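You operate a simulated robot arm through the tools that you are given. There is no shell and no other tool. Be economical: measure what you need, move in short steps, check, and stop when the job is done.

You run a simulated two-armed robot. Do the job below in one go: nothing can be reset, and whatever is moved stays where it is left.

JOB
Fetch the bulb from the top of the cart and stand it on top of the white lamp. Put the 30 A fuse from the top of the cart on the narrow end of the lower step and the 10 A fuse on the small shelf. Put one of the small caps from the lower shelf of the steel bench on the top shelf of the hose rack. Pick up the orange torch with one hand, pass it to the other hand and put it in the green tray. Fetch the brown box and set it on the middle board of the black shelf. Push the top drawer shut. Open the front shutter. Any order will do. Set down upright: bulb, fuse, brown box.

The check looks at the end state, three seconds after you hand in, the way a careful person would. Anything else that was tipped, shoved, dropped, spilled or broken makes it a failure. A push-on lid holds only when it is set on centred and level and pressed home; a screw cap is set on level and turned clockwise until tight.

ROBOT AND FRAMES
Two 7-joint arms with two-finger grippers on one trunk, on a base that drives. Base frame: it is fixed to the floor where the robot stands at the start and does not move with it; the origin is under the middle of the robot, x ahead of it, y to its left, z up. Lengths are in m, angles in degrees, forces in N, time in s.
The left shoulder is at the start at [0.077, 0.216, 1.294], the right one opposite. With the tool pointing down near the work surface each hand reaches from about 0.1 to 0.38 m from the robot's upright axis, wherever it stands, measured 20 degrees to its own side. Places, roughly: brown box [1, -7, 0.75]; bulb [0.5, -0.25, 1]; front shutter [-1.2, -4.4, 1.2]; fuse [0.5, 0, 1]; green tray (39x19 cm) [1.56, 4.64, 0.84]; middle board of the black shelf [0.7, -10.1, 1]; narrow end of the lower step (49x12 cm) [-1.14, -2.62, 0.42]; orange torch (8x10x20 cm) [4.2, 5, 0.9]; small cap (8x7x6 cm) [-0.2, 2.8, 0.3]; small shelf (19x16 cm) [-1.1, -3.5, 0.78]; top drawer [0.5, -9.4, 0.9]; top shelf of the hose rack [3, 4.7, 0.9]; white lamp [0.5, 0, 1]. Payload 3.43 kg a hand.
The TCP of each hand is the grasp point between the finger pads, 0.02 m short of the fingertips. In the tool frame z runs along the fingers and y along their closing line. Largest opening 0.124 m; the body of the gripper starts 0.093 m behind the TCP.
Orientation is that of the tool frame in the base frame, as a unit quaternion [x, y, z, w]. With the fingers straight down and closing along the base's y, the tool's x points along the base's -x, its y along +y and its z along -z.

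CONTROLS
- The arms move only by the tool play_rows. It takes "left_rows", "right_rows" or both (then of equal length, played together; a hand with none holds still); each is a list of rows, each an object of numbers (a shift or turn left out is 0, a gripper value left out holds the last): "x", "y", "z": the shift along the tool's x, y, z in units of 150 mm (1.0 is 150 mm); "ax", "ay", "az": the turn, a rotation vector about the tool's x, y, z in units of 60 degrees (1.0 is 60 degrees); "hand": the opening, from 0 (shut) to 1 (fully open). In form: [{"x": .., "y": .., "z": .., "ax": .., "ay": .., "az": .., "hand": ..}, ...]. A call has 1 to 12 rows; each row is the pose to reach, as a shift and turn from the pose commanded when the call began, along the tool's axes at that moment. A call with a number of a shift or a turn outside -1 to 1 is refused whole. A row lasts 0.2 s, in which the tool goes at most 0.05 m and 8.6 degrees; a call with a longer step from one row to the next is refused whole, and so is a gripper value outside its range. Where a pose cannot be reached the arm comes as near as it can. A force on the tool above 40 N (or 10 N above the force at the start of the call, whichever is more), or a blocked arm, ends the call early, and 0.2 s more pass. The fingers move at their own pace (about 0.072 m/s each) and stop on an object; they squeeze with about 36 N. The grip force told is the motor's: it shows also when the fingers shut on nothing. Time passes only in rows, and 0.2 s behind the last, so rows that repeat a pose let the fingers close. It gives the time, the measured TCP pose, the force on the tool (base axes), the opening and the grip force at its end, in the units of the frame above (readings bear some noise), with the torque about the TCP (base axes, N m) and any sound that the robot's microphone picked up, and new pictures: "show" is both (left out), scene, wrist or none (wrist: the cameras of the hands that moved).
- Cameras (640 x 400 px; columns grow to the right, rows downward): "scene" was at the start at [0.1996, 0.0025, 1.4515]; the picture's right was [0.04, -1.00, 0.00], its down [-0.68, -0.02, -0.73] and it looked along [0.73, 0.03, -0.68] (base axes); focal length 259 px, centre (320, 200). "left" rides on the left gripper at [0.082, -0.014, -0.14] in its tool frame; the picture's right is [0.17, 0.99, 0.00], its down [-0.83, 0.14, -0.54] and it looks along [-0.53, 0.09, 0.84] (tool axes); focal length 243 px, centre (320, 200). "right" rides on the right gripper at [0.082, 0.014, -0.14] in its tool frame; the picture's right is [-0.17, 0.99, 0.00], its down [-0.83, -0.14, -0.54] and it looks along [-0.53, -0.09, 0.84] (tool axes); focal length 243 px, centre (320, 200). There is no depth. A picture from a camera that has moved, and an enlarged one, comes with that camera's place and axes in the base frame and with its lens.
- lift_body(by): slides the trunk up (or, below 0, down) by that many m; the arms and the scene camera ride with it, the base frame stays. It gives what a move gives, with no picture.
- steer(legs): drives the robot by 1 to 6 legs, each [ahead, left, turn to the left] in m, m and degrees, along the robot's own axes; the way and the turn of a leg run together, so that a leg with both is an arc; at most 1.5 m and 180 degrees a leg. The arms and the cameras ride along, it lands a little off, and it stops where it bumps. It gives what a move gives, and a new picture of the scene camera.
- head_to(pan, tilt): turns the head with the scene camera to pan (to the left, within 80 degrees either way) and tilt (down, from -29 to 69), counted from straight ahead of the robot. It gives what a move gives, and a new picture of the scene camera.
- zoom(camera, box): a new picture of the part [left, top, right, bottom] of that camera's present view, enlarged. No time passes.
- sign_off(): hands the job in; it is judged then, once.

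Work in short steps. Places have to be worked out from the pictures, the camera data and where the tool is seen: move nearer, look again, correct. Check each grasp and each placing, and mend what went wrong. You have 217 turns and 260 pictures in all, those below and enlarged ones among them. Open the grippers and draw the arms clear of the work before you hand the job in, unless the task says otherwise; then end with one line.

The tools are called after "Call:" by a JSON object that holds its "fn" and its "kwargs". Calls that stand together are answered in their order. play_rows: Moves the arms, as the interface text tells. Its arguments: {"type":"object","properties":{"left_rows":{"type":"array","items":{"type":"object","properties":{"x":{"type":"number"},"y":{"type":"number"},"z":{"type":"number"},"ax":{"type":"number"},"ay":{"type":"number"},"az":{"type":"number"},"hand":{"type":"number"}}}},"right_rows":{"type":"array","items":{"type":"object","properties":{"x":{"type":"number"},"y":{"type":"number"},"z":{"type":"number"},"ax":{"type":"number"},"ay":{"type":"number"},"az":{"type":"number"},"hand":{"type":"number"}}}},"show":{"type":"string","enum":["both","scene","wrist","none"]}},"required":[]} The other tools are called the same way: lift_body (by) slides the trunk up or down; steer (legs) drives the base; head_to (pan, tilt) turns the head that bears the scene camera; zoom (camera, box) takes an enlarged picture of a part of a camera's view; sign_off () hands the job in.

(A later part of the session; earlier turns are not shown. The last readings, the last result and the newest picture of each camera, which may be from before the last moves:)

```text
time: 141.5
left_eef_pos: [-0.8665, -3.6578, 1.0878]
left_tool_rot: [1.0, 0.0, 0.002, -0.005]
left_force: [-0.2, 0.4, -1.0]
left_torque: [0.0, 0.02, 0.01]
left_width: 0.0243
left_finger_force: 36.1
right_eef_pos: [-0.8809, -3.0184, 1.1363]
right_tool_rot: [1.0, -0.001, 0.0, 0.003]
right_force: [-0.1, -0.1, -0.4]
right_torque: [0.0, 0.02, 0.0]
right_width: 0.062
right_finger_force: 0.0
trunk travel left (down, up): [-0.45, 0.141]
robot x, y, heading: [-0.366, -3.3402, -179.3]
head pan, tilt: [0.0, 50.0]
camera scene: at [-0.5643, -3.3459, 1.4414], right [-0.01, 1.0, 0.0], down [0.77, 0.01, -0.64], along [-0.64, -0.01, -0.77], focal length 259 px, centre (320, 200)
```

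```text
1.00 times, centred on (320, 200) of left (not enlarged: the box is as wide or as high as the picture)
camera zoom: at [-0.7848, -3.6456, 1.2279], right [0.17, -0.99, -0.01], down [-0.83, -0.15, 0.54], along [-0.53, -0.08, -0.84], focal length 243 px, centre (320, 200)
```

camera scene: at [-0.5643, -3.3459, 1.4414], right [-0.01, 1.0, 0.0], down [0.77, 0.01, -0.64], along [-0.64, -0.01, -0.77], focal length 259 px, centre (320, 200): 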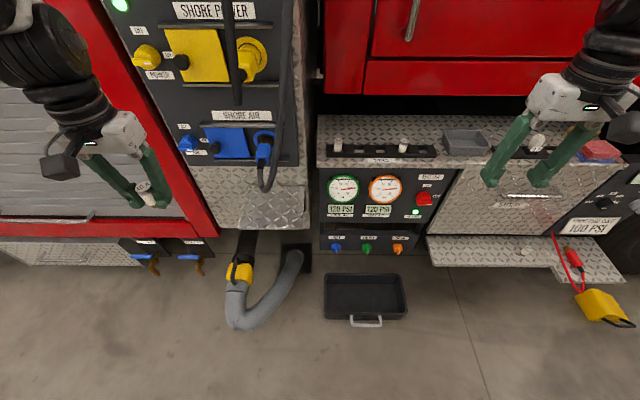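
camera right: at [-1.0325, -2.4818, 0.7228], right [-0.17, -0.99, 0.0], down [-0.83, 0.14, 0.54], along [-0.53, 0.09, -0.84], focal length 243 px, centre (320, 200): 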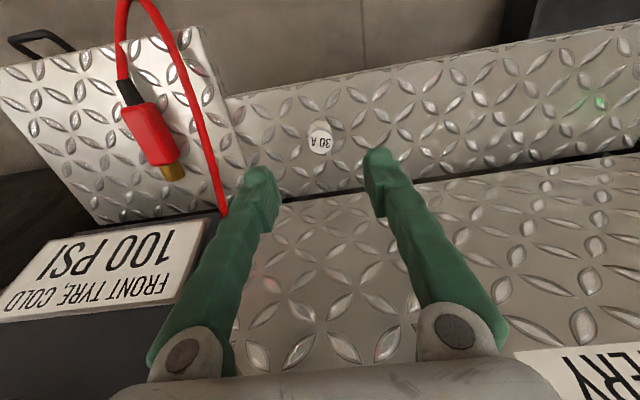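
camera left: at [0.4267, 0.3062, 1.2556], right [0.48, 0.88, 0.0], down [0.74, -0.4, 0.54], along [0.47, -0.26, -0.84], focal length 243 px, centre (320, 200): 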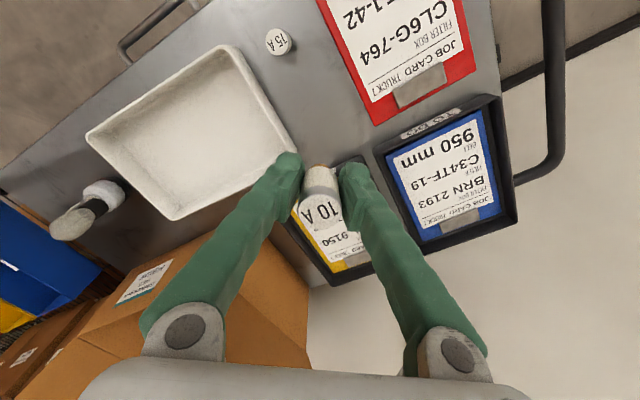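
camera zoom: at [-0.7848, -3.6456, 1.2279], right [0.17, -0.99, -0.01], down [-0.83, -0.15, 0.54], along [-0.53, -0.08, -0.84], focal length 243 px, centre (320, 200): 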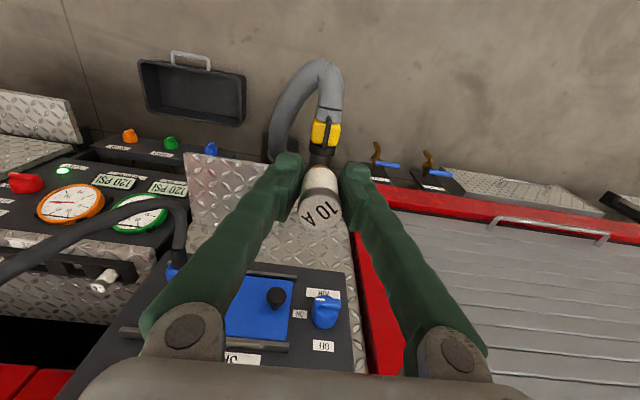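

Cable bottom is at about (-0.99, -3.486, 0.97). I turn the left tool 90° so its narrow side faces the cable.

Call:
{"fn": "play_rows", "kwargs": {"left_rows": [{"az": 0.14}, {"az": 0.28}, {"az": 0.42}, {"az": 0.56}, {"az": 0.7}, {"az": 0.84}, {"az": 0.98}], "show": "none"}}

Call:
{"fn": "play_rows", "kwargs": {"left_rows": [{"az": 0.14}, {"az": 0.28}, {"az": 0.42}, {"az": 0.52}], "show": "wrist"}}

```text
time: 143.1
left_eef_pos: [-0.8667, -3.657, 1.0885]
left_tool_rot: [0.871, -0.492, -0.001, -0.005]
left_force: [-0.2, 0.7, 0.2]
left_torque: [-0.01, -0.01, -0.02]
left_width: 0.0245
left_finger_force: 35.9
right_eef_pos: [-0.8823, -3.019, 1.1367]
right_tool_rot: [1.0, 0.0, 0.001, 0.003]
right_force: [0.0, 0.4, 0.2]
right_torque: [0.02, -0.04, -0.01]
right_width: 0.0622
right_finger_force: 0.0
trunk travel left (down, up): [-0.45, 0.141]
robot x, y, heading: [-0.3688, -3.3416, -179.6]
head pan, tilt: [0.0, 50.0]
```

```text
time: 144.1
left_eef_pos: [-0.8681, -3.6572, 1.0883]
left_tool_rot: [-0.706, 0.708, 0.002, 0.005]
left_force: [0.9, 0.2, -0.6]
left_torque: [0.0, -0.05, -0.01]
left_width: 0.0241
left_finger_force: 36.2
right_eef_pos: [-0.8805, -3.0177, 1.1369]
right_tool_rot: [1.0, -0.001, 0.0, 0.003]
right_force: [0.2, 0.0, 0.0]
right_torque: [0.0, 0.01, 0.0]
right_width: 0.0624
right_finger_force: 0.0
trunk travel left (down, up): [-0.45, 0.141]
robot x, y, heading: [-0.3696, -3.3431, -179.4]
head pan, tilt: [0.0, 50.0]
camera left: at [-0.8536, -3.7413, 1.2268], right [-0.99, -0.16, 0.0], down [-0.14, 0.83, 0.55], along [-0.09, 0.54, -0.84], focal length 243 px, centre (320, 200)
```

left: 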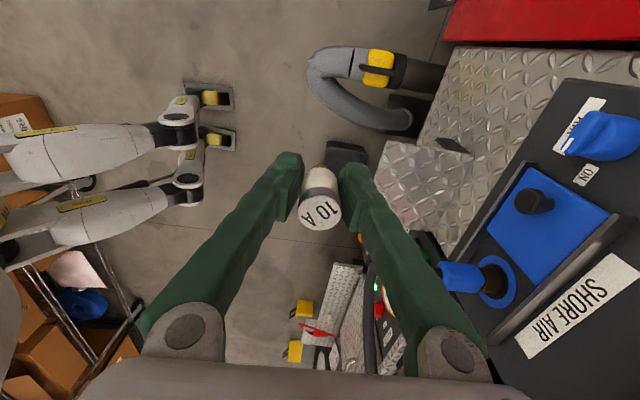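

Now I move above the shelf point (-1.035, -3.56).

Call:
{"fn": "play_rows", "kwargs": {"left_rows": [{"x": -0.2, "y": 0.25}, {"x": -0.4, "y": 0.5}, {"x": -0.55, "y": 0.75}, {"x": -0.65, "y": 1}, {"x": -0.65, "y": 1, "z": 0.3}], "show": "both"}}

```text
time: 145.3
left_eef_pos: [-1.0186, -3.5613, 1.0416]
left_tool_rot: [0.708, -0.707, -0.002, -0.006]
left_force: [-0.7, -0.3, 0.6]
left_torque: [0.07, -0.05, 0.0]
left_width: 0.0241
left_finger_force: 35.7
right_eef_pos: [-0.8814, -3.0195, 1.136]
right_tool_rot: [1.0, -0.001, 0.0, 0.002]
right_force: [-0.5, -1.0, 1.0]
right_torque: [0.04, -0.02, -0.01]
right_width: 0.062
right_finger_force: 0.0
trunk travel left (down, up): [-0.45, 0.141]
robot x, y, heading: [-0.3699, -3.345, -179.4]
head pan, tilt: [0.0, 50.0]
camera scene: at [-0.5669, -3.3473, 1.441], right [-0.01, 1.0, 0.0], down [0.77, 0.01, -0.64], along [-0.64, -0.01, -0.77], focal length 259 px, centre (320, 200)
camera left: at [-1.005, -3.646, 1.1801], right [-0.99, -0.17, -0.01], down [-0.14, 0.82, 0.55], along [-0.09, 0.54, -0.84], focal length 243 px, centre (320, 200)
```

scene: 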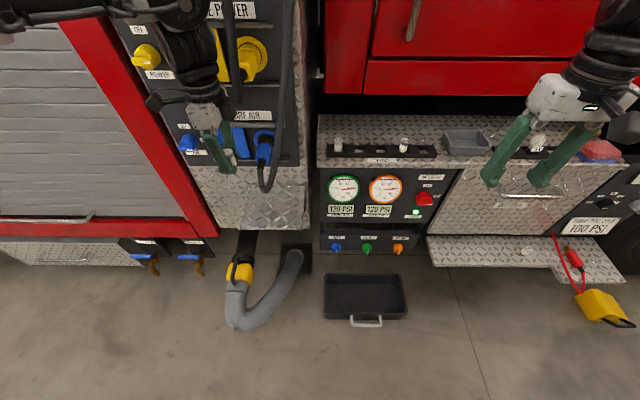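
left: 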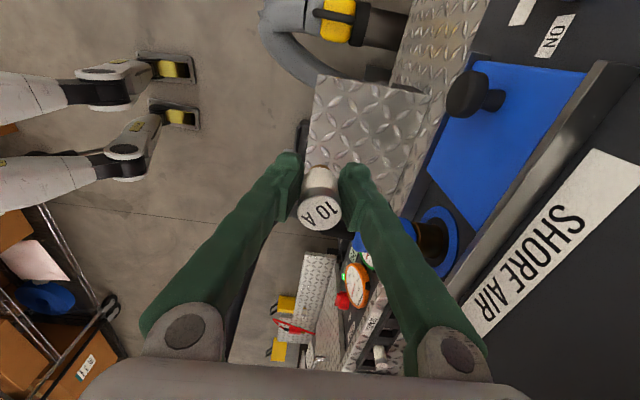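

Call:
{"fn": "play_rows", "kwargs": {"left_rows": [{"y": 0.11, "z": 0.3}, {"y": 0.11, "z": 0.6}, {"y": 0.11, "z": 0.9}, {"y": 0.11, "z": 1}], "show": "both"}}

```text
time: 146.3
left_eef_pos: [-1.033, -3.5585, 0.8927]
left_tool_rot: [0.707, -0.707, -0.003, -0.004]
left_force: [0.3, -0.1, -0.5]
left_torque: [-0.04, -0.03, 0.0]
left_width: 0.0243
left_finger_force: 35.6
right_eef_pos: [-0.8816, -3.0178, 1.1364]
right_tool_rot: [1.0, -0.001, 0.0, 0.004]
right_force: [-0.7, 0.0, 0.1]
right_torque: [0.02, -0.02, 0.01]
right_width: 0.062
right_finger_force: 0.0
trunk travel left (down, up): [-0.45, 0.141]
robot x, y, heading: [-0.3655, -3.344, -179.3]
head pan, tilt: [0.0, 50.0]
camera scene: at [-0.5651, -3.3454, 1.4413], right [-0.01, 1.0, 0.0], down [0.77, 0.01, -0.64], along [-0.64, -0.01, -0.77], focal length 259 px, centre (320, 200)
camera left: at [-1.0195, -3.6423, 1.0311], right [-0.99, -0.17, -0.01], down [-0.14, 0.83, 0.55], along [-0.09, 0.54, -0.84], focal length 243 px, centre (320, 200)
```

scene: 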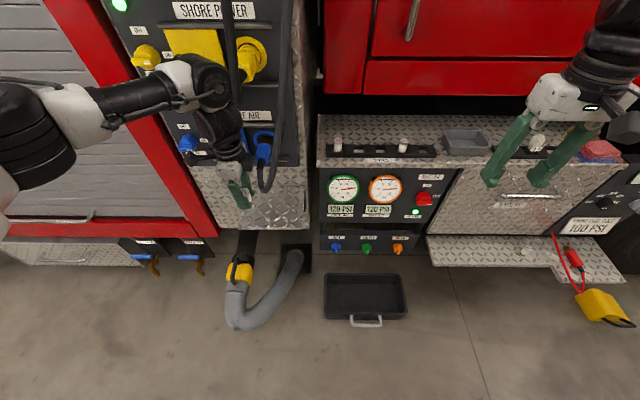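
left: 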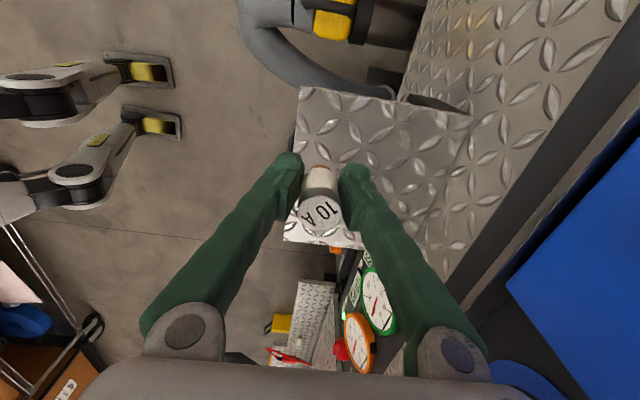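

No contact with the cable. I lower further to the shelf.

Call:
{"fn": "play_rows", "kwargs": {"left_rows": [{"z": 0.25}, {"z": 0.43}, {"z": 0.46}, {"z": 0.48}, {"z": 0.5}], "show": "none"}}

```text
time: 147.5
left_eef_pos: [-1.0327, -3.5568, 0.8179]
left_tool_rot: [0.708, -0.706, -0.002, -0.004]
left_force: [-0.9, -0.2, -0.8]
left_torque: [-0.01, -0.01, -0.01]
left_width: 0.0241
left_finger_force: 35.5
right_eef_pos: [-0.8806, -3.0177, 1.1366]
right_tool_rot: [1.0, -0.002, 0.0, 0.003]
right_force: [0.5, 0.9, -0.1]
right_torque: [-0.02, 0.0, 0.02]
right_width: 0.0622
right_finger_force: 0.1
trunk travel left (down, up): [-0.45, 0.141]
robot x, y, heading: [-0.3644, -3.3439, -179.4]
head pan, tilt: [0.0, 50.0]
```

Call:
{"fn": "play_rows", "kwargs": {"left_rows": [{"z": 0.015}, {"z": 0.03}, {"z": 0.045}], "show": "wrist"}}

```text
time: 148.3
left_eef_pos: [-1.0341, -3.5574, 0.8115]
left_tool_rot: [0.708, -0.706, -0.001, -0.004]
left_force: [0.1, -0.7, -1.4]
left_torque: [0.0, 0.0, 0.04]
left_width: 0.0241
left_finger_force: 36.0
right_eef_pos: [-0.881, -3.0175, 1.1356]
right_tool_rot: [1.0, -0.001, 0.0, 0.004]
right_force: [0.3, -0.2, -0.6]
right_torque: [0.02, 0.02, 0.0]
right_width: 0.062
right_finger_force: 0.1
trunk travel left (down, up): [-0.45, 0.141]
robot x, y, heading: [-0.3693, -3.3467, -179.4]
head pan, tilt: [0.0, 50.0]
camera left: at [-1.0191, -3.6413, 0.9502], right [-0.99, -0.17, 0.0], down [-0.14, 0.83, 0.55], along [-0.09, 0.54, -0.84], focal length 243 px, centre (320, 200)
```

left: 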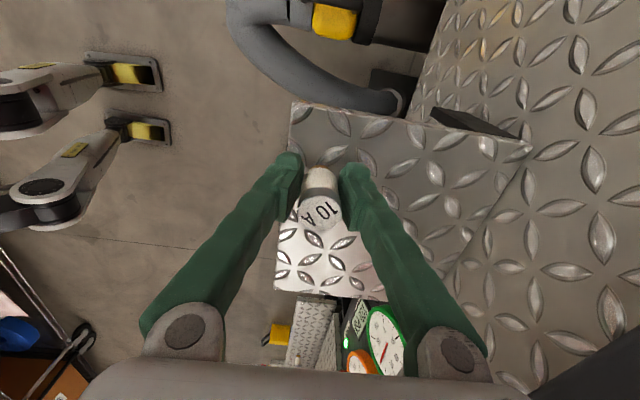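

Call:
{"fn": "play_rows", "kwargs": {"left_rows": [{"z": 0.015}, {"z": 0.03}, {"z": 0.045}, {"z": 0.06}], "show": "none"}}

```text
time: 149.3
left_eef_pos: [-1.0321, -3.5573, 0.8062]
left_tool_rot: [0.708, -0.706, -0.005, -0.002]
left_force: [-0.1, -4.3, 25.8]
left_torque: [-0.19, -0.02, 0.05]
left_width: 0.0243
left_finger_force: 36.1
right_eef_pos: [-0.8788, -3.0164, 1.1374]
right_tool_rot: [1.0, -0.001, -0.001, 0.003]
right_force: [-1.7, 0.7, -0.6]
right_torque: [0.01, 0.0, -0.01]
right_width: 0.0617
right_finger_force: 0.0
trunk travel left (down, up): [-0.45, 0.141]
robot x, y, heading: [-0.3652, -3.3468, -179.5]
head pan, tilt: [0.0, 50.0]
```

Contact at z≈0.807. I ease up slightly, open moderately and lift.

Call:
{"fn": "play_rows", "kwargs": {"left_rows": [{"z": -0.025}, {"z": -0.025, "hand": 0.3}, {"z": -0.025, "hand": 0.4}, {"z": -0.025, "hand": 0.4}, {"z": -0.3}, {"z": -0.6}, {"z": -0.9}], "show": "both"}}

```text
time: 150.9
left_eef_pos: [-1.0321, -3.5581, 0.9382]
left_tool_rot: [0.707, -0.707, -0.002, -0.005]
left_force: [-0.6, 0.9, 0.4]
left_torque: [0.0, 0.05, -0.03]
left_width: 0.0494
left_finger_force: 0.1
right_eef_pos: [-0.8793, -3.0181, 1.1371]
right_tool_rot: [1.0, -0.001, -0.001, 0.003]
right_force: [0.4, -0.2, -0.4]
right_torque: [0.0, 0.02, -0.02]
right_width: 0.0621
right_finger_force: 0.1
trunk travel left (down, up): [-0.45, 0.141]
robot x, y, heading: [-0.3663, -3.3432, -179.3]
head pan, tilt: [0.0, 50.0]
camera scene: at [-0.5639, -3.3452, 1.4415], right [-0.01, 1.0, 0.0], down [0.77, 0.01, -0.64], along [-0.64, -0.01, -0.77], focal length 259 px, centre (320, 200)
camera left: at [-1.0189, -3.6427, 1.077], right [-0.99, -0.17, 0.0], down [-0.14, 0.83, 0.55], along [-0.09, 0.54, -0.84], focal length 243 px, centre (320, 200)
```

scene: 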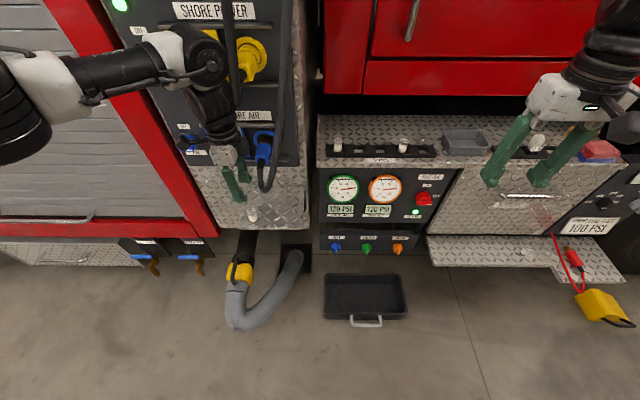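
left: 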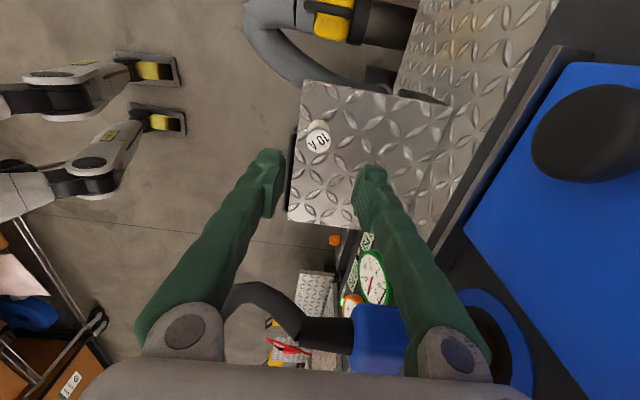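

The 10 A fuse stands on the shelf. I drive back, and look left at the shutter.

Call:
{"fn": "steer", "kwargs": {"legs": [[-0.25, 0, 0]]}}

Call:
{"fn": "head_to", "kwargs": {"pan": 40, "tilt": 20}}

```text
time: 153.0
left_eef_pos: [-0.7854, -3.5567, 0.9379]
left_tool_rot: [0.707, -0.707, -0.003, -0.005]
left_force: [-0.2, 0.0, 0.9]
left_torque: [-0.01, 0.04, -0.03]
left_width: 0.0496
left_finger_force: 0.0
right_eef_pos: [-0.6333, -3.0144, 1.1348]
right_tool_rot: [1.0, -0.002, 0.0, 0.003]
right_force: [-0.7, -0.3, 0.5]
right_torque: [-0.01, -0.02, 0.02]
right_width: 0.0621
right_finger_force: 0.1
trunk travel left (down, up): [-0.45, 0.141]
robot x, y, heading: [-0.1209, -3.3406, -179.4]
head pan, tilt: [0.0, 50.0]
camera scene: at [-0.3174, -3.3431, 1.4412], right [-0.01, 1.0, 0.0], down [0.77, 0.01, -0.64], along [-0.64, -0.01, -0.77], focal length 259 px, centre (320, 200)
```

scene: 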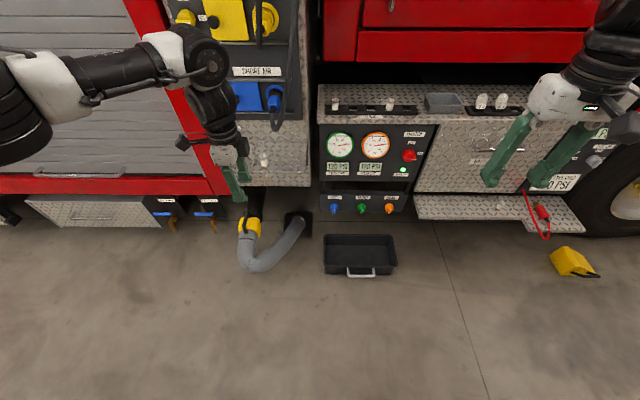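

```text
time: 154.0
left_eef_pos: [-0.7855, -3.5565, 0.9374]
left_tool_rot: [0.708, -0.707, -0.002, -0.005]
left_force: [-0.8, 0.6, -0.3]
left_torque: [-0.06, -0.01, -0.02]
left_width: 0.0496
left_finger_force: 0.2
right_eef_pos: [-0.6333, -3.0145, 1.1354]
right_tool_rot: [1.0, -0.001, 0.0, 0.004]
right_force: [-0.2, -0.2, 0.0]
right_torque: [0.02, 0.02, 0.03]
right_width: 0.0621
right_finger_force: 0.0
trunk travel left (down, up): [-0.45, 0.141]
robot x, y, heading: [-0.1213, -3.3386, -179.5]
head pan, tilt: [40.0, 20.0]
camera scene: at [-0.3105, -3.4028, 1.4868], right [-0.65, 0.76, 0.0], down [0.26, 0.22, -0.94], along [-0.71, -0.61, -0.34], focal length 259 px, centre (320, 200)
```

scene: 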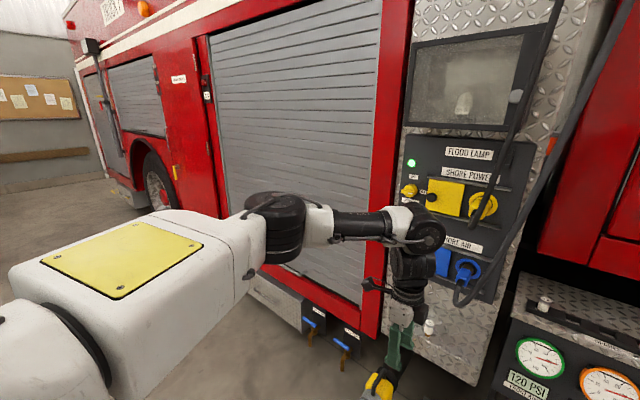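

The front shutter is the large grey roller door. I slide 0.9 m left in front of it and look.

Call:
{"fn": "steer", "kwargs": {"legs": [[0, 0.9, 0]]}}

Call:
{"fn": "head_to", "kwargs": {"pan": 0, "tilt": 30}}

```text
time: 166.3
left_eef_pos: [-0.7721, -4.452, 0.9369]
left_tool_rot: [0.709, -0.705, -0.003, -0.005]
left_force: [0.8, -0.1, -1.1]
left_torque: [-0.02, 0.0, -0.02]
left_width: 0.0496
left_finger_force: 0.1
right_eef_pos: [-0.6224, -3.9117, 1.1365]
right_tool_rot: [1.0, 0.001, 0.0, 0.004]
right_force: [-0.6, 0.6, -0.9]
right_torque: [0.02, 0.0, 0.03]
right_width: 0.0619
right_finger_force: 0.0
trunk travel left (down, up): [-0.45, 0.141]
robot x, y, heading: [-0.1091, -4.2313, -179.1]
head pan, tilt: [40.0, 20.0]
camera scene: at [-0.2987, -4.2972, 1.4869], right [-0.65, 0.76, 0.0], down [0.26, 0.22, -0.94], along [-0.71, -0.61, -0.34], focal length 259 px, centre (320, 200)
```

scene: 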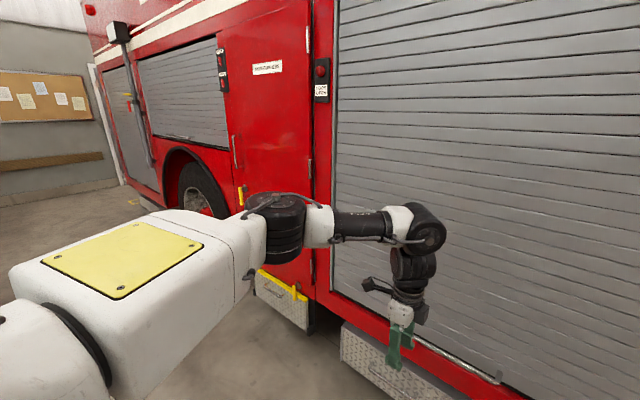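

```text
time: 167.3
left_eef_pos: [-0.7728, -4.4536, 0.9384]
left_tool_rot: [0.709, -0.705, -0.002, -0.004]
left_force: [0.2, 0.3, -0.2]
left_torque: [0.0, 0.02, -0.01]
left_width: 0.0496
left_finger_force: 0.0
right_eef_pos: [-0.6227, -3.9093, 1.1358]
right_tool_rot: [1.0, 0.002, 0.0, 0.004]
right_force: [0.8, -0.4, -0.6]
right_torque: [0.0, 0.0, 0.03]
right_width: 0.0621
right_finger_force: 0.1
trunk travel left (down, up): [-0.45, 0.141]
robot x, y, heading: [-0.1084, -4.2373, -179.3]
head pan, tilt: [0.0, 30.0]
camera scene: at [-0.3186, -4.2378, 1.4709], right [-0.02, 1.0, 0.0], down [0.5, 0.01, -0.87], along [-0.87, -0.01, -0.5], focal length 259 px, centre (320, 200)
```

scene: 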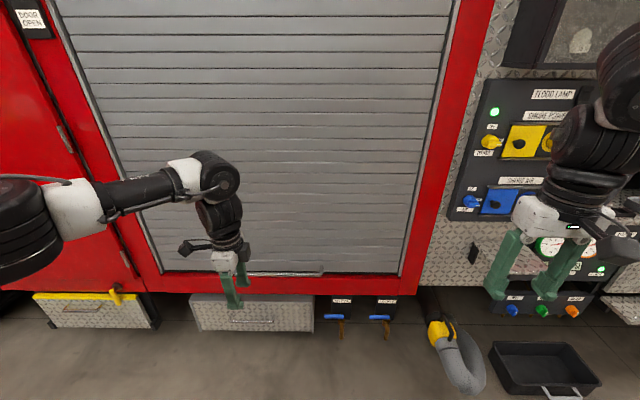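

Call:
{"fn": "zoom", "kwargs": {"camera": "scene", "box": [150, 210, 430, 350]}}

Call:
{"fn": "zoom", "kwargs": {"camera": "left", "box": [0, 0, 640, 400]}}

```text
2.29 times, centred on (290, 280) of scene
camera zoom: at [-0.3186, -4.2378, 1.4709], right [-0.02, 1.0, 0.0], down [0.5, 0.01, -0.87], along [-0.87, -0.01, -0.5], focal length 592 px, centre (389, 17)
```

zoom: 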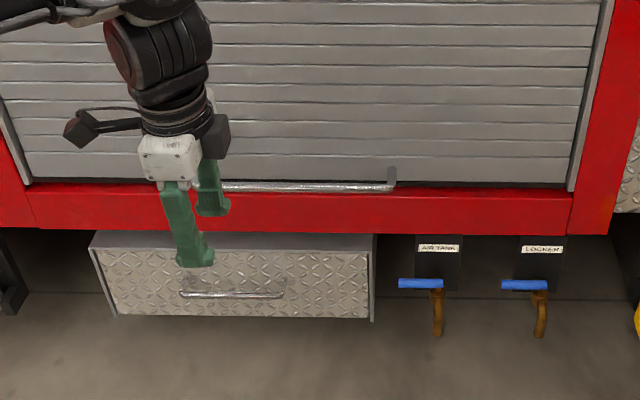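

```text
1.00 times, centred on (320, 200) of left (not enlarged: the box is as wide or as high as the picture)
camera zoom: at [-0.7589, -4.5369, 1.0763], right [-0.99, -0.17, 0.0], down [-0.15, 0.82, 0.55], along [-0.09, 0.54, -0.84], focal length 243 px, centre (320, 200)
```

zoom: 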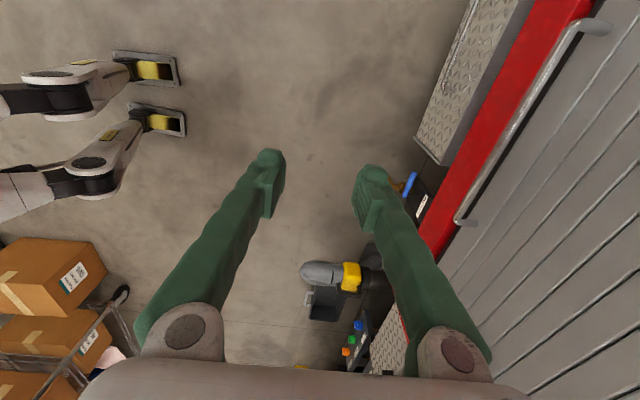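

The handle bar lies at x≈-1.16, z≈0.605, y≈-4.63…-4.24. I look up to see how tall the shutter is.

Call:
{"fn": "head_to", "kwargs": {"pan": 0, "tilt": -20}}

```text
time: 168.5
left_eef_pos: [-0.773, -4.4519, 0.9373]
left_tool_rot: [0.709, -0.705, -0.002, -0.005]
left_force: [-0.6, 0.1, -0.4]
left_torque: [0.02, -0.02, 0.04]
left_width: 0.0496
left_finger_force: 0.0
right_eef_pos: [-0.6221, -3.9111, 1.136]
right_tool_rot: [1.0, 0.001, 0.0, 0.003]
right_force: [0.1, 0.3, 0.2]
right_torque: [0.01, 0.05, 0.0]
right_width: 0.0623
right_finger_force: 0.1
trunk travel left (down, up): [-0.45, 0.141]
robot x, y, heading: [-0.1091, -4.2347, -179.2]
head pan, tilt: [0.0, -20.0]
camera scene: at [-0.3043, -4.2375, 1.5484], right [-0.01, 1.0, 0.0], down [-0.34, -0.01, -0.94], along [-0.94, -0.01, 0.34], focal length 259 px, centre (320, 200)
```

scene: 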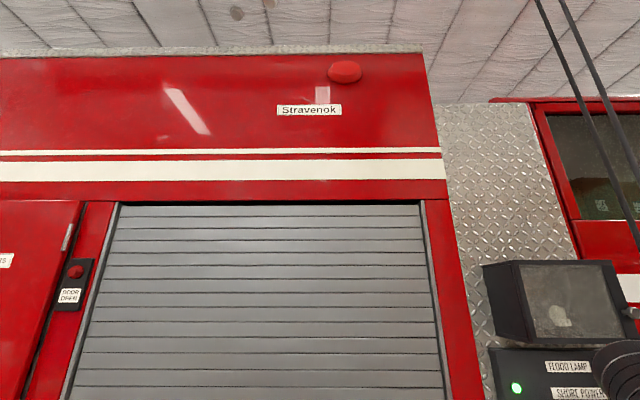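

Call:
{"fn": "zoom", "kwargs": {"camera": "scene", "box": [20, 230, 140, 330]}}

```text
4.00 times, centred on (80, 280) of scene
camera zoom: at [-0.3043, -4.2375, 1.5484], right [-0.01, 1.0, 0.0], down [-0.34, -0.01, -0.94], along [-0.94, -0.01, 0.34], focal length 1036 px, centre (1280, -120)
```

zoom: 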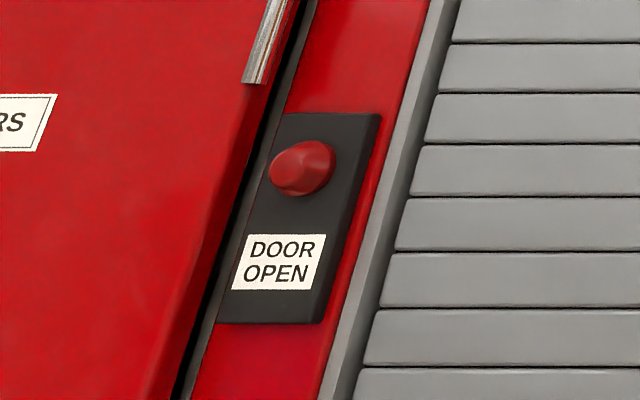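

I'll lift the bar with the left hand, fingers horizontal and closing vertically. I rotate the left tool in free space, moving it somewhat forward.

Call:
{"fn": "play_rows", "kwargs": {"left_rows": [{"y": 0.1, "ax": -0.13, "hand": 0.6}, {"y": 0.2, "ax": -0.27}, {"y": 0.3, "ax": -0.41}, {"y": 0.4, "ax": -0.55}, {"y": 0.5, "ax": -0.69}, {"y": 0.6, "ax": -0.83}, {"y": 0.7, "ax": -0.97}], "show": "none"}}

Call:
{"fn": "play_rows", "kwargs": {"left_rows": [{"ax": -0.13}, {"ax": -0.27}, {"ax": -0.41}, {"ax": -0.53}], "show": "wrist"}}

```text
time: 170.1
left_eef_pos: [-0.8775, -4.4543, 0.9376]
left_tool_rot: [0.621, -0.615, -0.345, 0.343]
left_force: [0.4, 0.2, -0.8]
left_torque: [0.0, 0.02, 0.03]
left_width: 0.0745
left_finger_force: 0.1
right_eef_pos: [-0.6228, -3.9115, 1.1355]
right_tool_rot: [1.0, 0.002, -0.001, 0.003]
right_force: [-0.1, 0.2, 0.7]
right_torque: [0.02, 0.01, 0.0]
right_width: 0.0622
right_finger_force: 0.0
trunk travel left (down, up): [-0.45, 0.141]
robot x, y, heading: [-0.1052, -4.2305, -179.0]
head pan, tilt: [0.0, -20.0]
```

```text
time: 171.1
left_eef_pos: [-0.8778, -4.4526, 0.9377]
left_tool_rot: [0.503, -0.497, -0.501, 0.5]
left_force: [-0.1, 0.5, 0.2]
left_torque: [0.03, -0.02, 0.03]
left_width: 0.0744
left_finger_force: 0.0
right_eef_pos: [-0.6227, -3.9106, 1.1364]
right_tool_rot: [1.0, 0.0, -0.001, 0.004]
right_force: [0.0, -0.3, 0.4]
right_torque: [-0.02, -0.01, 0.0]
right_width: 0.062
right_finger_force: 0.1
trunk travel left (down, up): [-0.45, 0.141]
robot x, y, heading: [-0.11, -4.2362, -179.2]
head pan, tilt: [0.0, -20.0]
camera left: at [-0.7371, -4.5355, 0.9227], right [0.0, -0.17, 0.98], down [0.53, 0.83, 0.15], along [-0.85, 0.53, 0.09], focal length 243 px, centre (320, 200)
```

left: 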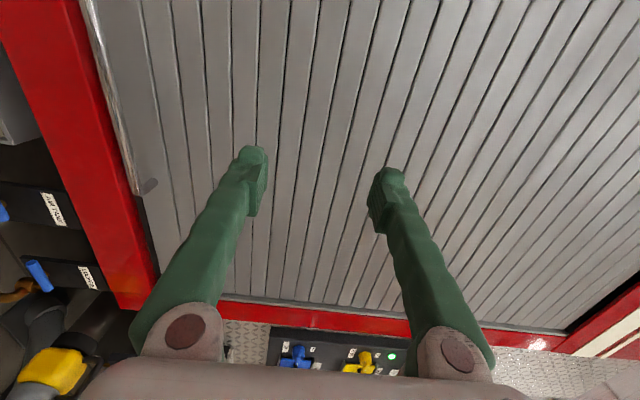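

The tool is well oriented. I lower the trunk so the hand comes down to the bar height.

Call:
{"fn": "lift_body", "kwargs": {"by": -0.33}}

Call:
{"fn": "head_to", "kwargs": {"pan": 15, "tilt": 35}}

```text
time: 174.4
left_eef_pos: [-0.8781, -4.4533, 0.6093]
left_tool_rot: [0.504, -0.496, -0.501, 0.499]
left_force: [-0.2, -0.3, 0.4]
left_torque: [0.01, -0.01, -0.01]
left_width: 0.0747
left_finger_force: 0.2
right_eef_pos: [-0.6361, -3.9111, 0.7638]
right_tool_rot: [0.999, 0.0, 0.04, 0.004]
right_force: [0.2, -0.5, 0.1]
right_torque: [0.0, 0.0, 0.04]
right_width: 0.0621
right_finger_force: 0.0
trunk travel left (down, up): [-0.12, 0.471]
robot x, y, heading: [-0.1073, -4.2358, -179.0]
head pan, tilt: [0.0, -20.0]
```

```text
time: 175.6
left_eef_pos: [-0.8785, -4.4534, 0.6068]
left_tool_rot: [0.504, -0.497, -0.501, 0.498]
left_force: [0.5, -0.2, -0.5]
left_torque: [0.0, -0.02, -0.03]
left_width: 0.0743
left_finger_force: 0.0
right_eef_pos: [-0.6359, -3.9111, 0.7642]
right_tool_rot: [0.999, 0.0, 0.041, 0.004]
right_force: [-0.5, 0.1, -0.5]
right_torque: [0.0, -0.02, -0.01]
right_width: 0.062
right_finger_force: 0.0
trunk travel left (down, up): [-0.12, 0.471]
robot x, y, heading: [-0.1104, -4.2332, -179.1]
head pan, tilt: [15.0, 35.0]
camera scene: at [-0.4163, -4.2619, 1.1106], right [-0.27, 0.96, 0.0], down [0.55, 0.16, -0.82], along [-0.79, -0.22, -0.57], focal length 259 px, centre (320, 200)
```

scene: 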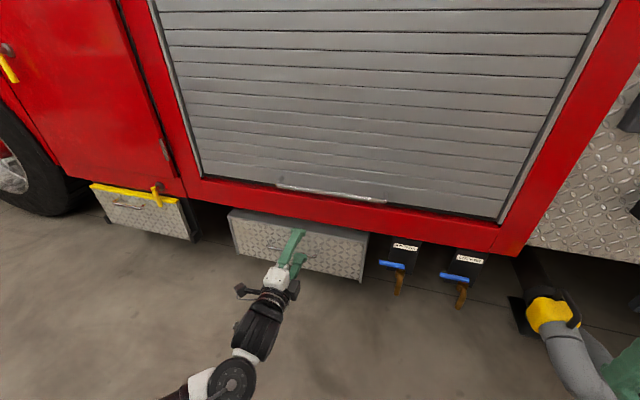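

Bar at z≈0.61. I drive forward 0.2 m and check with the wrist camera.

Call:
{"fn": "steer", "kwargs": {"legs": [[0.2, 0, 0]]}}

Call:
{"fn": "zoom", "kwargs": {"camera": "left", "box": [0, 0, 640, 400]}}

```text
time: 177.4
left_eef_pos: [-1.0768, -4.4576, 0.6069]
left_tool_rot: [0.505, -0.497, -0.5, 0.498]
left_force: [-0.2, 0.5, 0.0]
left_torque: [-0.05, 0.02, 0.01]
left_width: 0.0744
left_finger_force: 0.1
right_eef_pos: [-0.8371, -3.9159, 0.7639]
right_tool_rot: [0.999, 0.002, 0.04, 0.003]
right_force: [-0.5, -0.7, 0.8]
right_torque: [-0.01, -0.03, -0.02]
right_width: 0.0621
right_finger_force: 0.0
trunk travel left (down, up): [-0.12, 0.471]
robot x, y, heading: [-0.3034, -4.2399, -179.1]
head pan, tilt: [15.0, 35.0]
camera scene: at [-0.6155, -4.2654, 1.1104], right [-0.27, 0.96, 0.0], down [0.55, 0.16, -0.82], along [-0.79, -0.22, -0.57], focal length 259 px, centre (320, 200)
```

scene: 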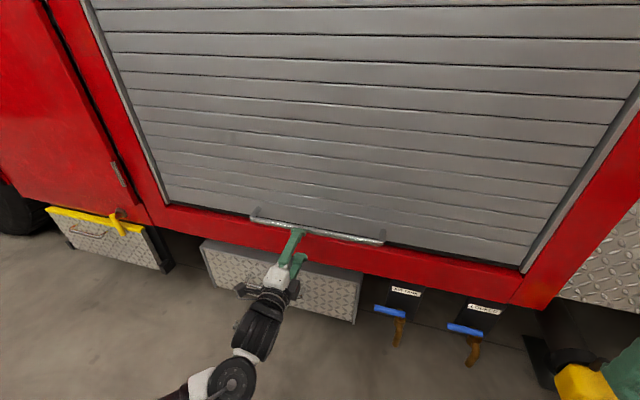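

```text
1.00 times, centred on (320, 200) of left (not enlarged: the box is as wide or as high as the picture)
camera zoom: at [-0.9358, -4.5391, 0.5923], right [0.0, -0.18, 0.98], down [0.53, 0.83, 0.15], along [-0.85, 0.53, 0.09], focal length 243 px, centre (320, 200)
```

zoom: 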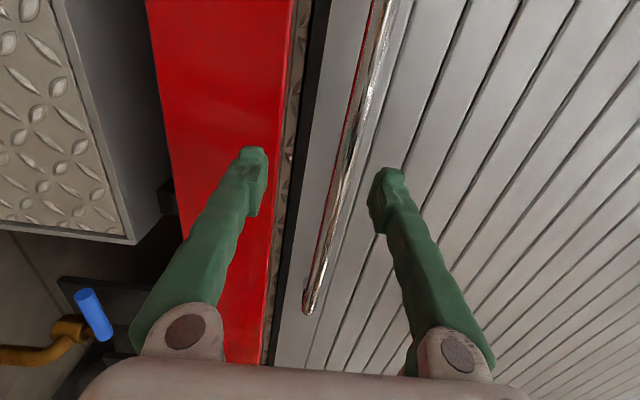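

Triangulating gives the bar nearer x≈-1.13, z≈0.63. I raise 2 cm and go forward 4 cm, watching forces.

Call:
{"fn": "play_rows", "kwargs": {"left_rows": [{"y": 0.13, "hand": 0.7}, {"y": 0.13, "z": 0.13}, {"y": 0.13, "z": 0.27}], "show": "wrist"}}

Call:
{"fn": "zoom", "kwargs": {"camera": "scene", "box": [200, 180, 400, 310]}}

```text
time: 178.2
left_eef_pos: [-1.1159, -4.4577, 0.6274]
left_tool_rot: [0.505, -0.497, -0.499, 0.498]
left_force: [-0.2, -0.3, -0.1]
left_torque: [0.03, -0.04, -0.04]
left_width: 0.0867
left_finger_force: 0.1
right_eef_pos: [-0.8362, -3.9164, 0.7643]
right_tool_rot: [0.999, 0.002, 0.04, 0.004]
right_force: [0.5, -0.1, -0.7]
right_torque: [0.05, 0.03, 0.0]
right_width: 0.0618
right_finger_force: 0.1
trunk travel left (down, up): [-0.12, 0.471]
robot x, y, heading: [-0.3084, -4.2327, -178.8]
head pan, tilt: [15.0, 35.0]
camera left: at [-0.9765, -4.539, 0.6123], right [0.0, -0.18, 0.98], down [0.53, 0.83, 0.15], along [-0.85, 0.53, 0.09], focal length 243 px, centre (320, 200)
```

left: 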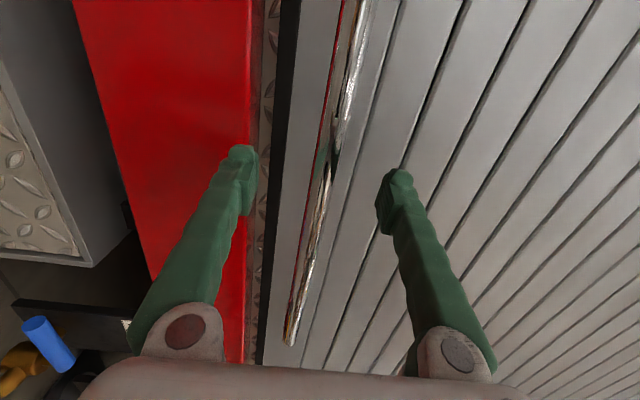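

```text
3.08 times, centred on (300, 245) of scene
camera zoom: at [-0.6152, -4.2653, 1.1105], right [-0.27, 0.96, 0.0], down [0.55, 0.16, -0.82], along [-0.79, -0.22, -0.57], focal length 797 px, centre (382, 62)
```

zoom: 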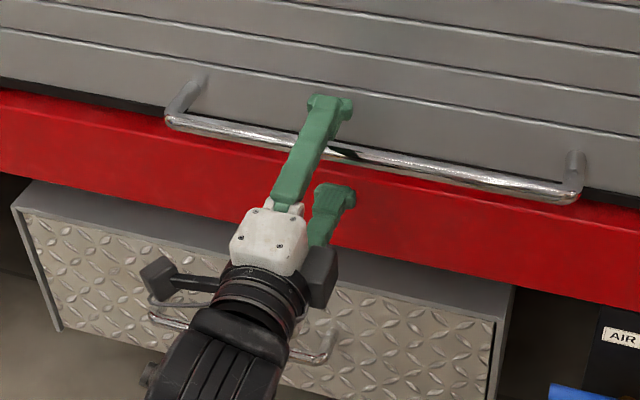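

The bar lies between the fingers. I close on it.

Call:
{"fn": "play_rows", "kwargs": {"left_rows": [{"hand": 0.3}, {"hand": 0}, {"hand": 0}, {"hand": 0}, {"hand": 0}], "show": "wrist"}}

```text
time: 179.4
left_eef_pos: [-1.1166, -4.4569, 0.6277]
left_tool_rot: [0.504, -0.496, -0.501, 0.499]
left_force: [-4.8, 0.4, 4.2]
left_torque: [-0.95, 0.08, -0.11]
left_width: 0.0168
left_finger_force: 45.0
right_eef_pos: [-0.8362, -3.9153, 0.7644]
right_tool_rot: [0.999, 0.002, 0.039, 0.005]
right_force: [0.4, 0.4, 0.6]
right_torque: [-0.05, 0.03, -0.03]
right_width: 0.062
right_finger_force: 0.0
trunk travel left (down, up): [-0.12, 0.471]
robot x, y, heading: [-0.3085, -4.2395, -179.2]
head pan, tilt: [15.0, 35.0]
camera left: at [-0.9767, -4.539, 0.6132], right [0.0, -0.17, 0.98], down [0.53, 0.83, 0.15], along [-0.85, 0.53, 0.09], focal length 243 px, centre (320, 200)
```

left: 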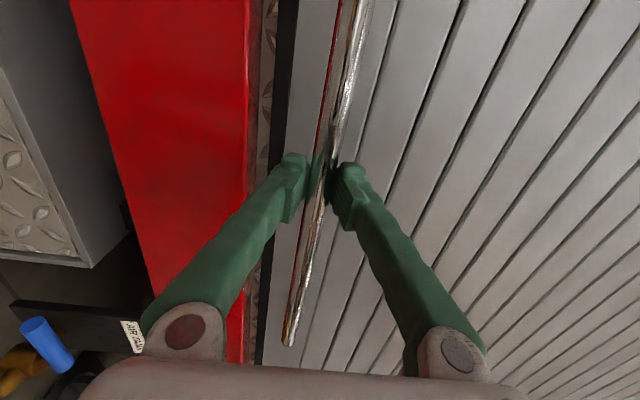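

Bar gripped (1.7 cm). I lift 9 cm with the arm to feel the shutter.

Call:
{"fn": "play_rows", "kwargs": {"left_rows": [{"y": 0.15}, {"y": 0.3}, {"y": 0.45}, {"y": 0.6}], "show": "none"}}

```text
time: 180.4
left_eef_pos: [-1.1178, -4.4567, 0.7199]
left_tool_rot: [0.504, -0.495, -0.502, 0.499]
left_force: [-5.8, 4.6, -4.0]
left_torque: [-0.95, -0.03, -0.3]
left_width: 0.0167
left_finger_force: 45.1
right_eef_pos: [-0.8372, -3.9141, 0.7647]
right_tool_rot: [0.999, 0.002, 0.042, 0.004]
right_force: [0.9, 0.2, 0.3]
right_torque: [0.0, -0.02, -0.02]
right_width: 0.0622
right_finger_force: 0.0
trunk travel left (down, up): [-0.12, 0.471]
robot x, y, heading: [-0.3098, -4.2374, -178.9]
head pan, tilt: [15.0, 35.0]
```

It moves easily. I raise the trunk with the bar held.

Call:
{"fn": "lift_body", "kwargs": {"by": 0.22}}

Call:
{"fn": "lift_body", "kwargs": {"by": 0.24}}

Call:
{"fn": "head_to", "kwargs": {"pan": 15, "tilt": 0}}

```text
time: 182.8
left_eef_pos: [-1.1179, -4.4574, 0.938]
left_tool_rot: [0.505, -0.495, -0.501, 0.499]
left_force: [3.9, 9.3, -2.9]
left_torque: [-0.95, -0.02, -0.39]
left_width: 0.0167
left_finger_force: 45.3
right_eef_pos: [-0.8366, -3.9133, 0.9843]
right_tool_rot: [0.999, 0.001, 0.041, 0.005]
right_force: [0.3, -0.8, 1.1]
right_torque: [-0.05, -0.01, -0.02]
right_width: 0.062
right_finger_force: 0.1
trunk travel left (down, up): [-0.34, 0.251]
robot x, y, heading: [-0.3094, -4.236, -179.1]
head pan, tilt: [15.0, 35.0]
```

```text
time: 185.3
left_eef_pos: [-1.117, -4.4574, 1.1852]
left_tool_rot: [-0.501, 0.493, 0.504, -0.502]
left_force: [-4.0, 4.7, 9.9]
left_torque: [-0.92, 0.23, -0.52]
left_width: 0.0168
left_finger_force: 44.7
right_eef_pos: [-0.8359, -3.9136, 1.2252]
right_tool_rot: [0.999, 0.001, 0.04, 0.004]
right_force: [-1.4, -0.4, 0.6]
right_torque: [0.02, 0.02, -0.01]
right_width: 0.062
right_finger_force: 0.1
trunk travel left (down, up): [-0.58, 0.011]
robot x, y, heading: [-0.308, -4.2382, -179.0]
head pan, tilt: [15.0, 35.0]
```

```text
time: 186.3
left_eef_pos: [-1.1179, -4.4576, 1.1779]
left_tool_rot: [0.505, -0.496, -0.5, 0.499]
left_force: [-8.8, 6.6, 8.8]
left_torque: [-0.9, 0.14, 0.16]
left_width: 0.0169
left_finger_force: 45.2
right_eef_pos: [-0.8366, -3.9144, 1.2246]
right_tool_rot: [0.999, 0.001, 0.04, 0.004]
right_force: [0.2, 0.2, -0.3]
right_torque: [0.0, -0.01, 0.0]
right_width: 0.0617
right_finger_force: 0.1
trunk travel left (down, up): [-0.58, 0.011]
robot x, y, heading: [-0.3071, -4.238, -179.3]
head pan, tilt: [15.0, 0.0]
camera scene: at [-0.417, -4.2611, 1.6687], right [-0.27, 0.96, 0.0], down [0.0, 0.0, -1.0], along [-0.96, -0.27, 0.0], focal length 259 px, centre (320, 200)
```

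scene: 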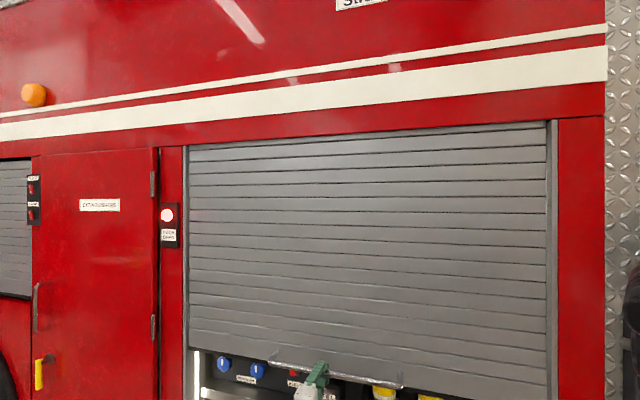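

The shutter is half open and the indicator lit. I keep lifting with the arm.

Call:
{"fn": "play_rows", "kwargs": {"left_rows": [{"y": 0.25}, {"y": 0.5}, {"y": 0.75}, {"y": 1}], "show": "none"}}

Call:
{"fn": "play_rows", "kwargs": {"left_rows": [{"y": 0.25}, {"y": 0.5}, {"y": 0.75}, {"y": 1}], "show": "none"}}

```text
time: 187.3
left_eef_pos: [-1.1169, -4.4576, 1.3336]
left_tool_rot: [-0.502, 0.495, 0.502, -0.501]
left_force: [0.0, 8.4, 2.1]
left_torque: [-1.0, -0.01, -0.38]
left_width: 0.0166
left_finger_force: 45.2
right_eef_pos: [-0.8359, -3.9139, 1.2248]
right_tool_rot: [0.999, 0.002, 0.039, 0.004]
right_force: [-0.1, 0.7, 0.1]
right_torque: [-0.01, 0.0, 0.01]
right_width: 0.062
right_finger_force: 0.0
trunk travel left (down, up): [-0.58, 0.011]
robot x, y, heading: [-0.3048, -4.2353, -178.9]
head pan, tilt: [15.0, 0.0]
```

```text
time: 188.3
left_eef_pos: [-1.118, -4.4568, 1.4825]
left_tool_rot: [-0.503, 0.495, 0.503, -0.499]
left_force: [-3.9, 11.1, 1.0]
left_torque: [-0.98, 0.0, -0.01]
left_width: 0.0167
left_finger_force: 45.1
right_eef_pos: [-0.8371, -3.9123, 1.2257]
right_tool_rot: [0.999, 0.002, 0.04, 0.004]
right_force: [-0.4, 0.6, 0.1]
right_torque: [0.01, -0.02, 0.02]
right_width: 0.0622
right_finger_force: 0.1
trunk travel left (down, up): [-0.58, 0.011]
robot x, y, heading: [-0.305, -4.2367, -178.8]
head pan, tilt: [15.0, 0.0]
```

Call:
{"fn": "play_rows", "kwargs": {"left_rows": [{"y": 0.25}, {"y": 0.5}, {"y": 0.75}, {"y": 1}], "show": "none"}}

Call:
{"fn": "play_rows", "kwargs": {"left_rows": [{"y": 0.2}, {"y": 0.4}, {"y": 0.6}, {"y": 0.8}], "show": "scene"}}

```text
time: 189.3
left_eef_pos: [-1.117, -4.4578, 1.6308]
left_tool_rot: [0.503, -0.496, -0.501, 0.499]
left_force: [-4.3, 14.2, 2.0]
left_torque: [-1.02, 0.07, 0.57]
left_width: 0.0168
left_finger_force: 44.7
right_eef_pos: [-0.8382, -3.9122, 1.2244]
right_tool_rot: [0.999, 0.002, 0.041, 0.005]
right_force: [-0.5, -1.2, -0.1]
right_torque: [-0.02, -0.02, 0.02]
right_width: 0.0623
right_finger_force: 0.1
trunk travel left (down, up): [-0.58, 0.011]
robot x, y, heading: [-0.3054, -4.2387, -179.1]
head pan, tilt: [15.0, 0.0]
```

```text
time: 190.3
left_eef_pos: [-1.1196, -4.4571, 1.7498]
left_tool_rot: [0.504, -0.496, -0.501, 0.499]
left_force: [-1.4, 16.1, -0.4]
left_torque: [-0.98, 0.02, 0.79]
left_width: 0.0167
left_finger_force: 44.5
right_eef_pos: [-0.8374, -3.911, 1.2233]
right_tool_rot: [0.999, 0.002, 0.04, 0.006]
right_force: [-0.6, 0.4, 0.1]
right_torque: [0.0, 0.0, -0.01]
right_width: 0.0618
right_finger_force: 0.2
trunk travel left (down, up): [-0.58, 0.011]
robot x, y, heading: [-0.309, -4.2394, -179.1]
head pan, tilt: [15.0, 0.0]
camera scene: at [-0.4171, -4.2579, 1.669], right [-0.27, 0.96, 0.0], down [0.0, 0.0, -1.0], along [-0.96, -0.27, 0.0], focal length 259 px, centre (320, 200)
```

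scene: 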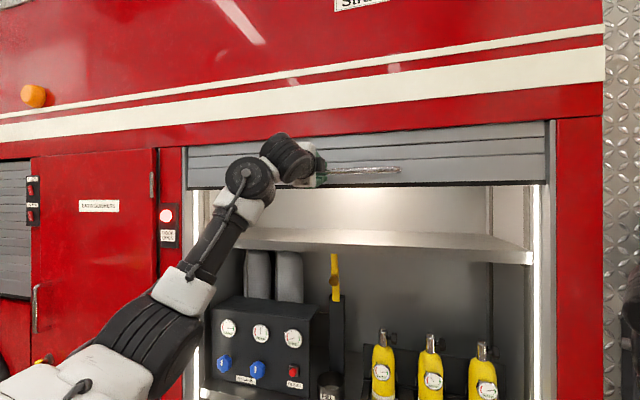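

Nearly fully open. I go up a bit more until it stops.

Call:
{"fn": "play_rows", "kwargs": {"left_rows": [{"y": 0.15}, {"y": 0.3}, {"y": 0.45}, {"y": 0.6}, {"y": 0.75}], "show": "scene"}}

```text
time: 191.4
left_eef_pos: [-1.1299, -4.4624, 1.823]
left_tool_rot: [0.512, -0.506, -0.489, 0.493]
left_force: [-6.7, 6.7, -9.7]
left_torque: [-0.18, 0.02, -0.4]
left_width: 0.0089
left_finger_force: 42.8
right_eef_pos: [-0.839, -3.913, 1.2246]
right_tool_rot: [0.999, 0.002, 0.041, 0.004]
right_force: [-0.7, -1.4, 0.0]
right_torque: [0.04, 0.01, -0.03]
right_width: 0.0622
right_finger_force: 0.0
trunk travel left (down, up): [-0.58, 0.011]
robot x, y, heading: [-0.3052, -4.236, -179.3]
head pan, tilt: [15.0, 0.0]
stopped in row 5 (left hand): the force on the tool passed its limit at 62 N (the readings are from after the stop); the commanded pose is now the measured one
camera scene: at [-0.42, -4.2618, 1.6687], right [-0.27, 0.96, 0.0], down [0.0, 0.0, -1.0], along [-0.96, -0.27, 0.0], focal length 259 px, centre (320, 200)
```

scene: 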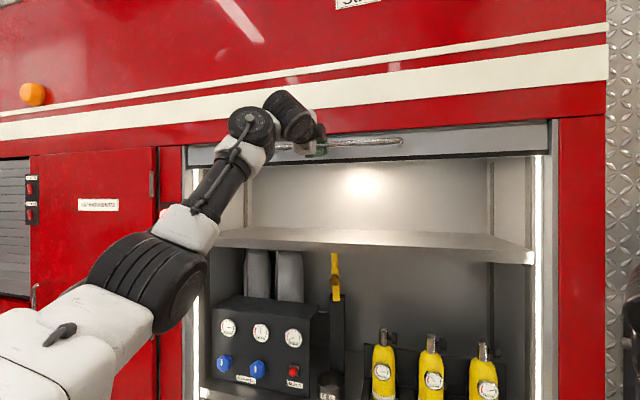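

The shutter is at its end stop. I open the fingers and back away.

Call:
{"fn": "play_rows", "kwargs": {"left_rows": [{"y": -0.03, "hand": 0.3}, {"y": -0.03, "hand": 0.6}, {"y": -0.03, "hand": 0.6}, {"y": -0.03, "z": -0.2}, {"y": -0.03, "z": -0.5}, {"y": -0.03, "z": -0.8}], "show": "scene"}}

```text
time: 192.8
left_eef_pos: [-1.0038, -4.4629, 1.8267]
left_tool_rot: [0.512, -0.501, -0.491, 0.496]
left_force: [0.7, 0.5, 0.2]
left_torque: [-0.04, 0.0, 0.02]
left_width: 0.0746
left_finger_force: 0.1
right_eef_pos: [-0.8367, -3.9142, 1.2243]
right_tool_rot: [0.999, 0.001, 0.041, 0.004]
right_force: [0.9, -0.3, 0.1]
right_torque: [-0.02, 0.02, -0.01]
right_width: 0.062
right_finger_force: 0.1
trunk travel left (down, up): [-0.58, 0.011]
robot x, y, heading: [-0.3072, -4.2358, -179.1]
head pan, tilt: [15.0, 0.0]
camera scene: at [-0.4157, -4.261, 1.6689], right [-0.27, 0.96, 0.0], down [0.0, 0.0, -1.0], along [-0.96, -0.27, 0.0], focal length 259 px, centre (320, 200)
```

scene: 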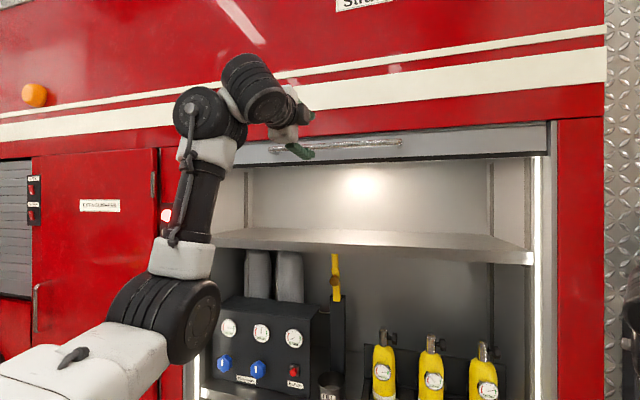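

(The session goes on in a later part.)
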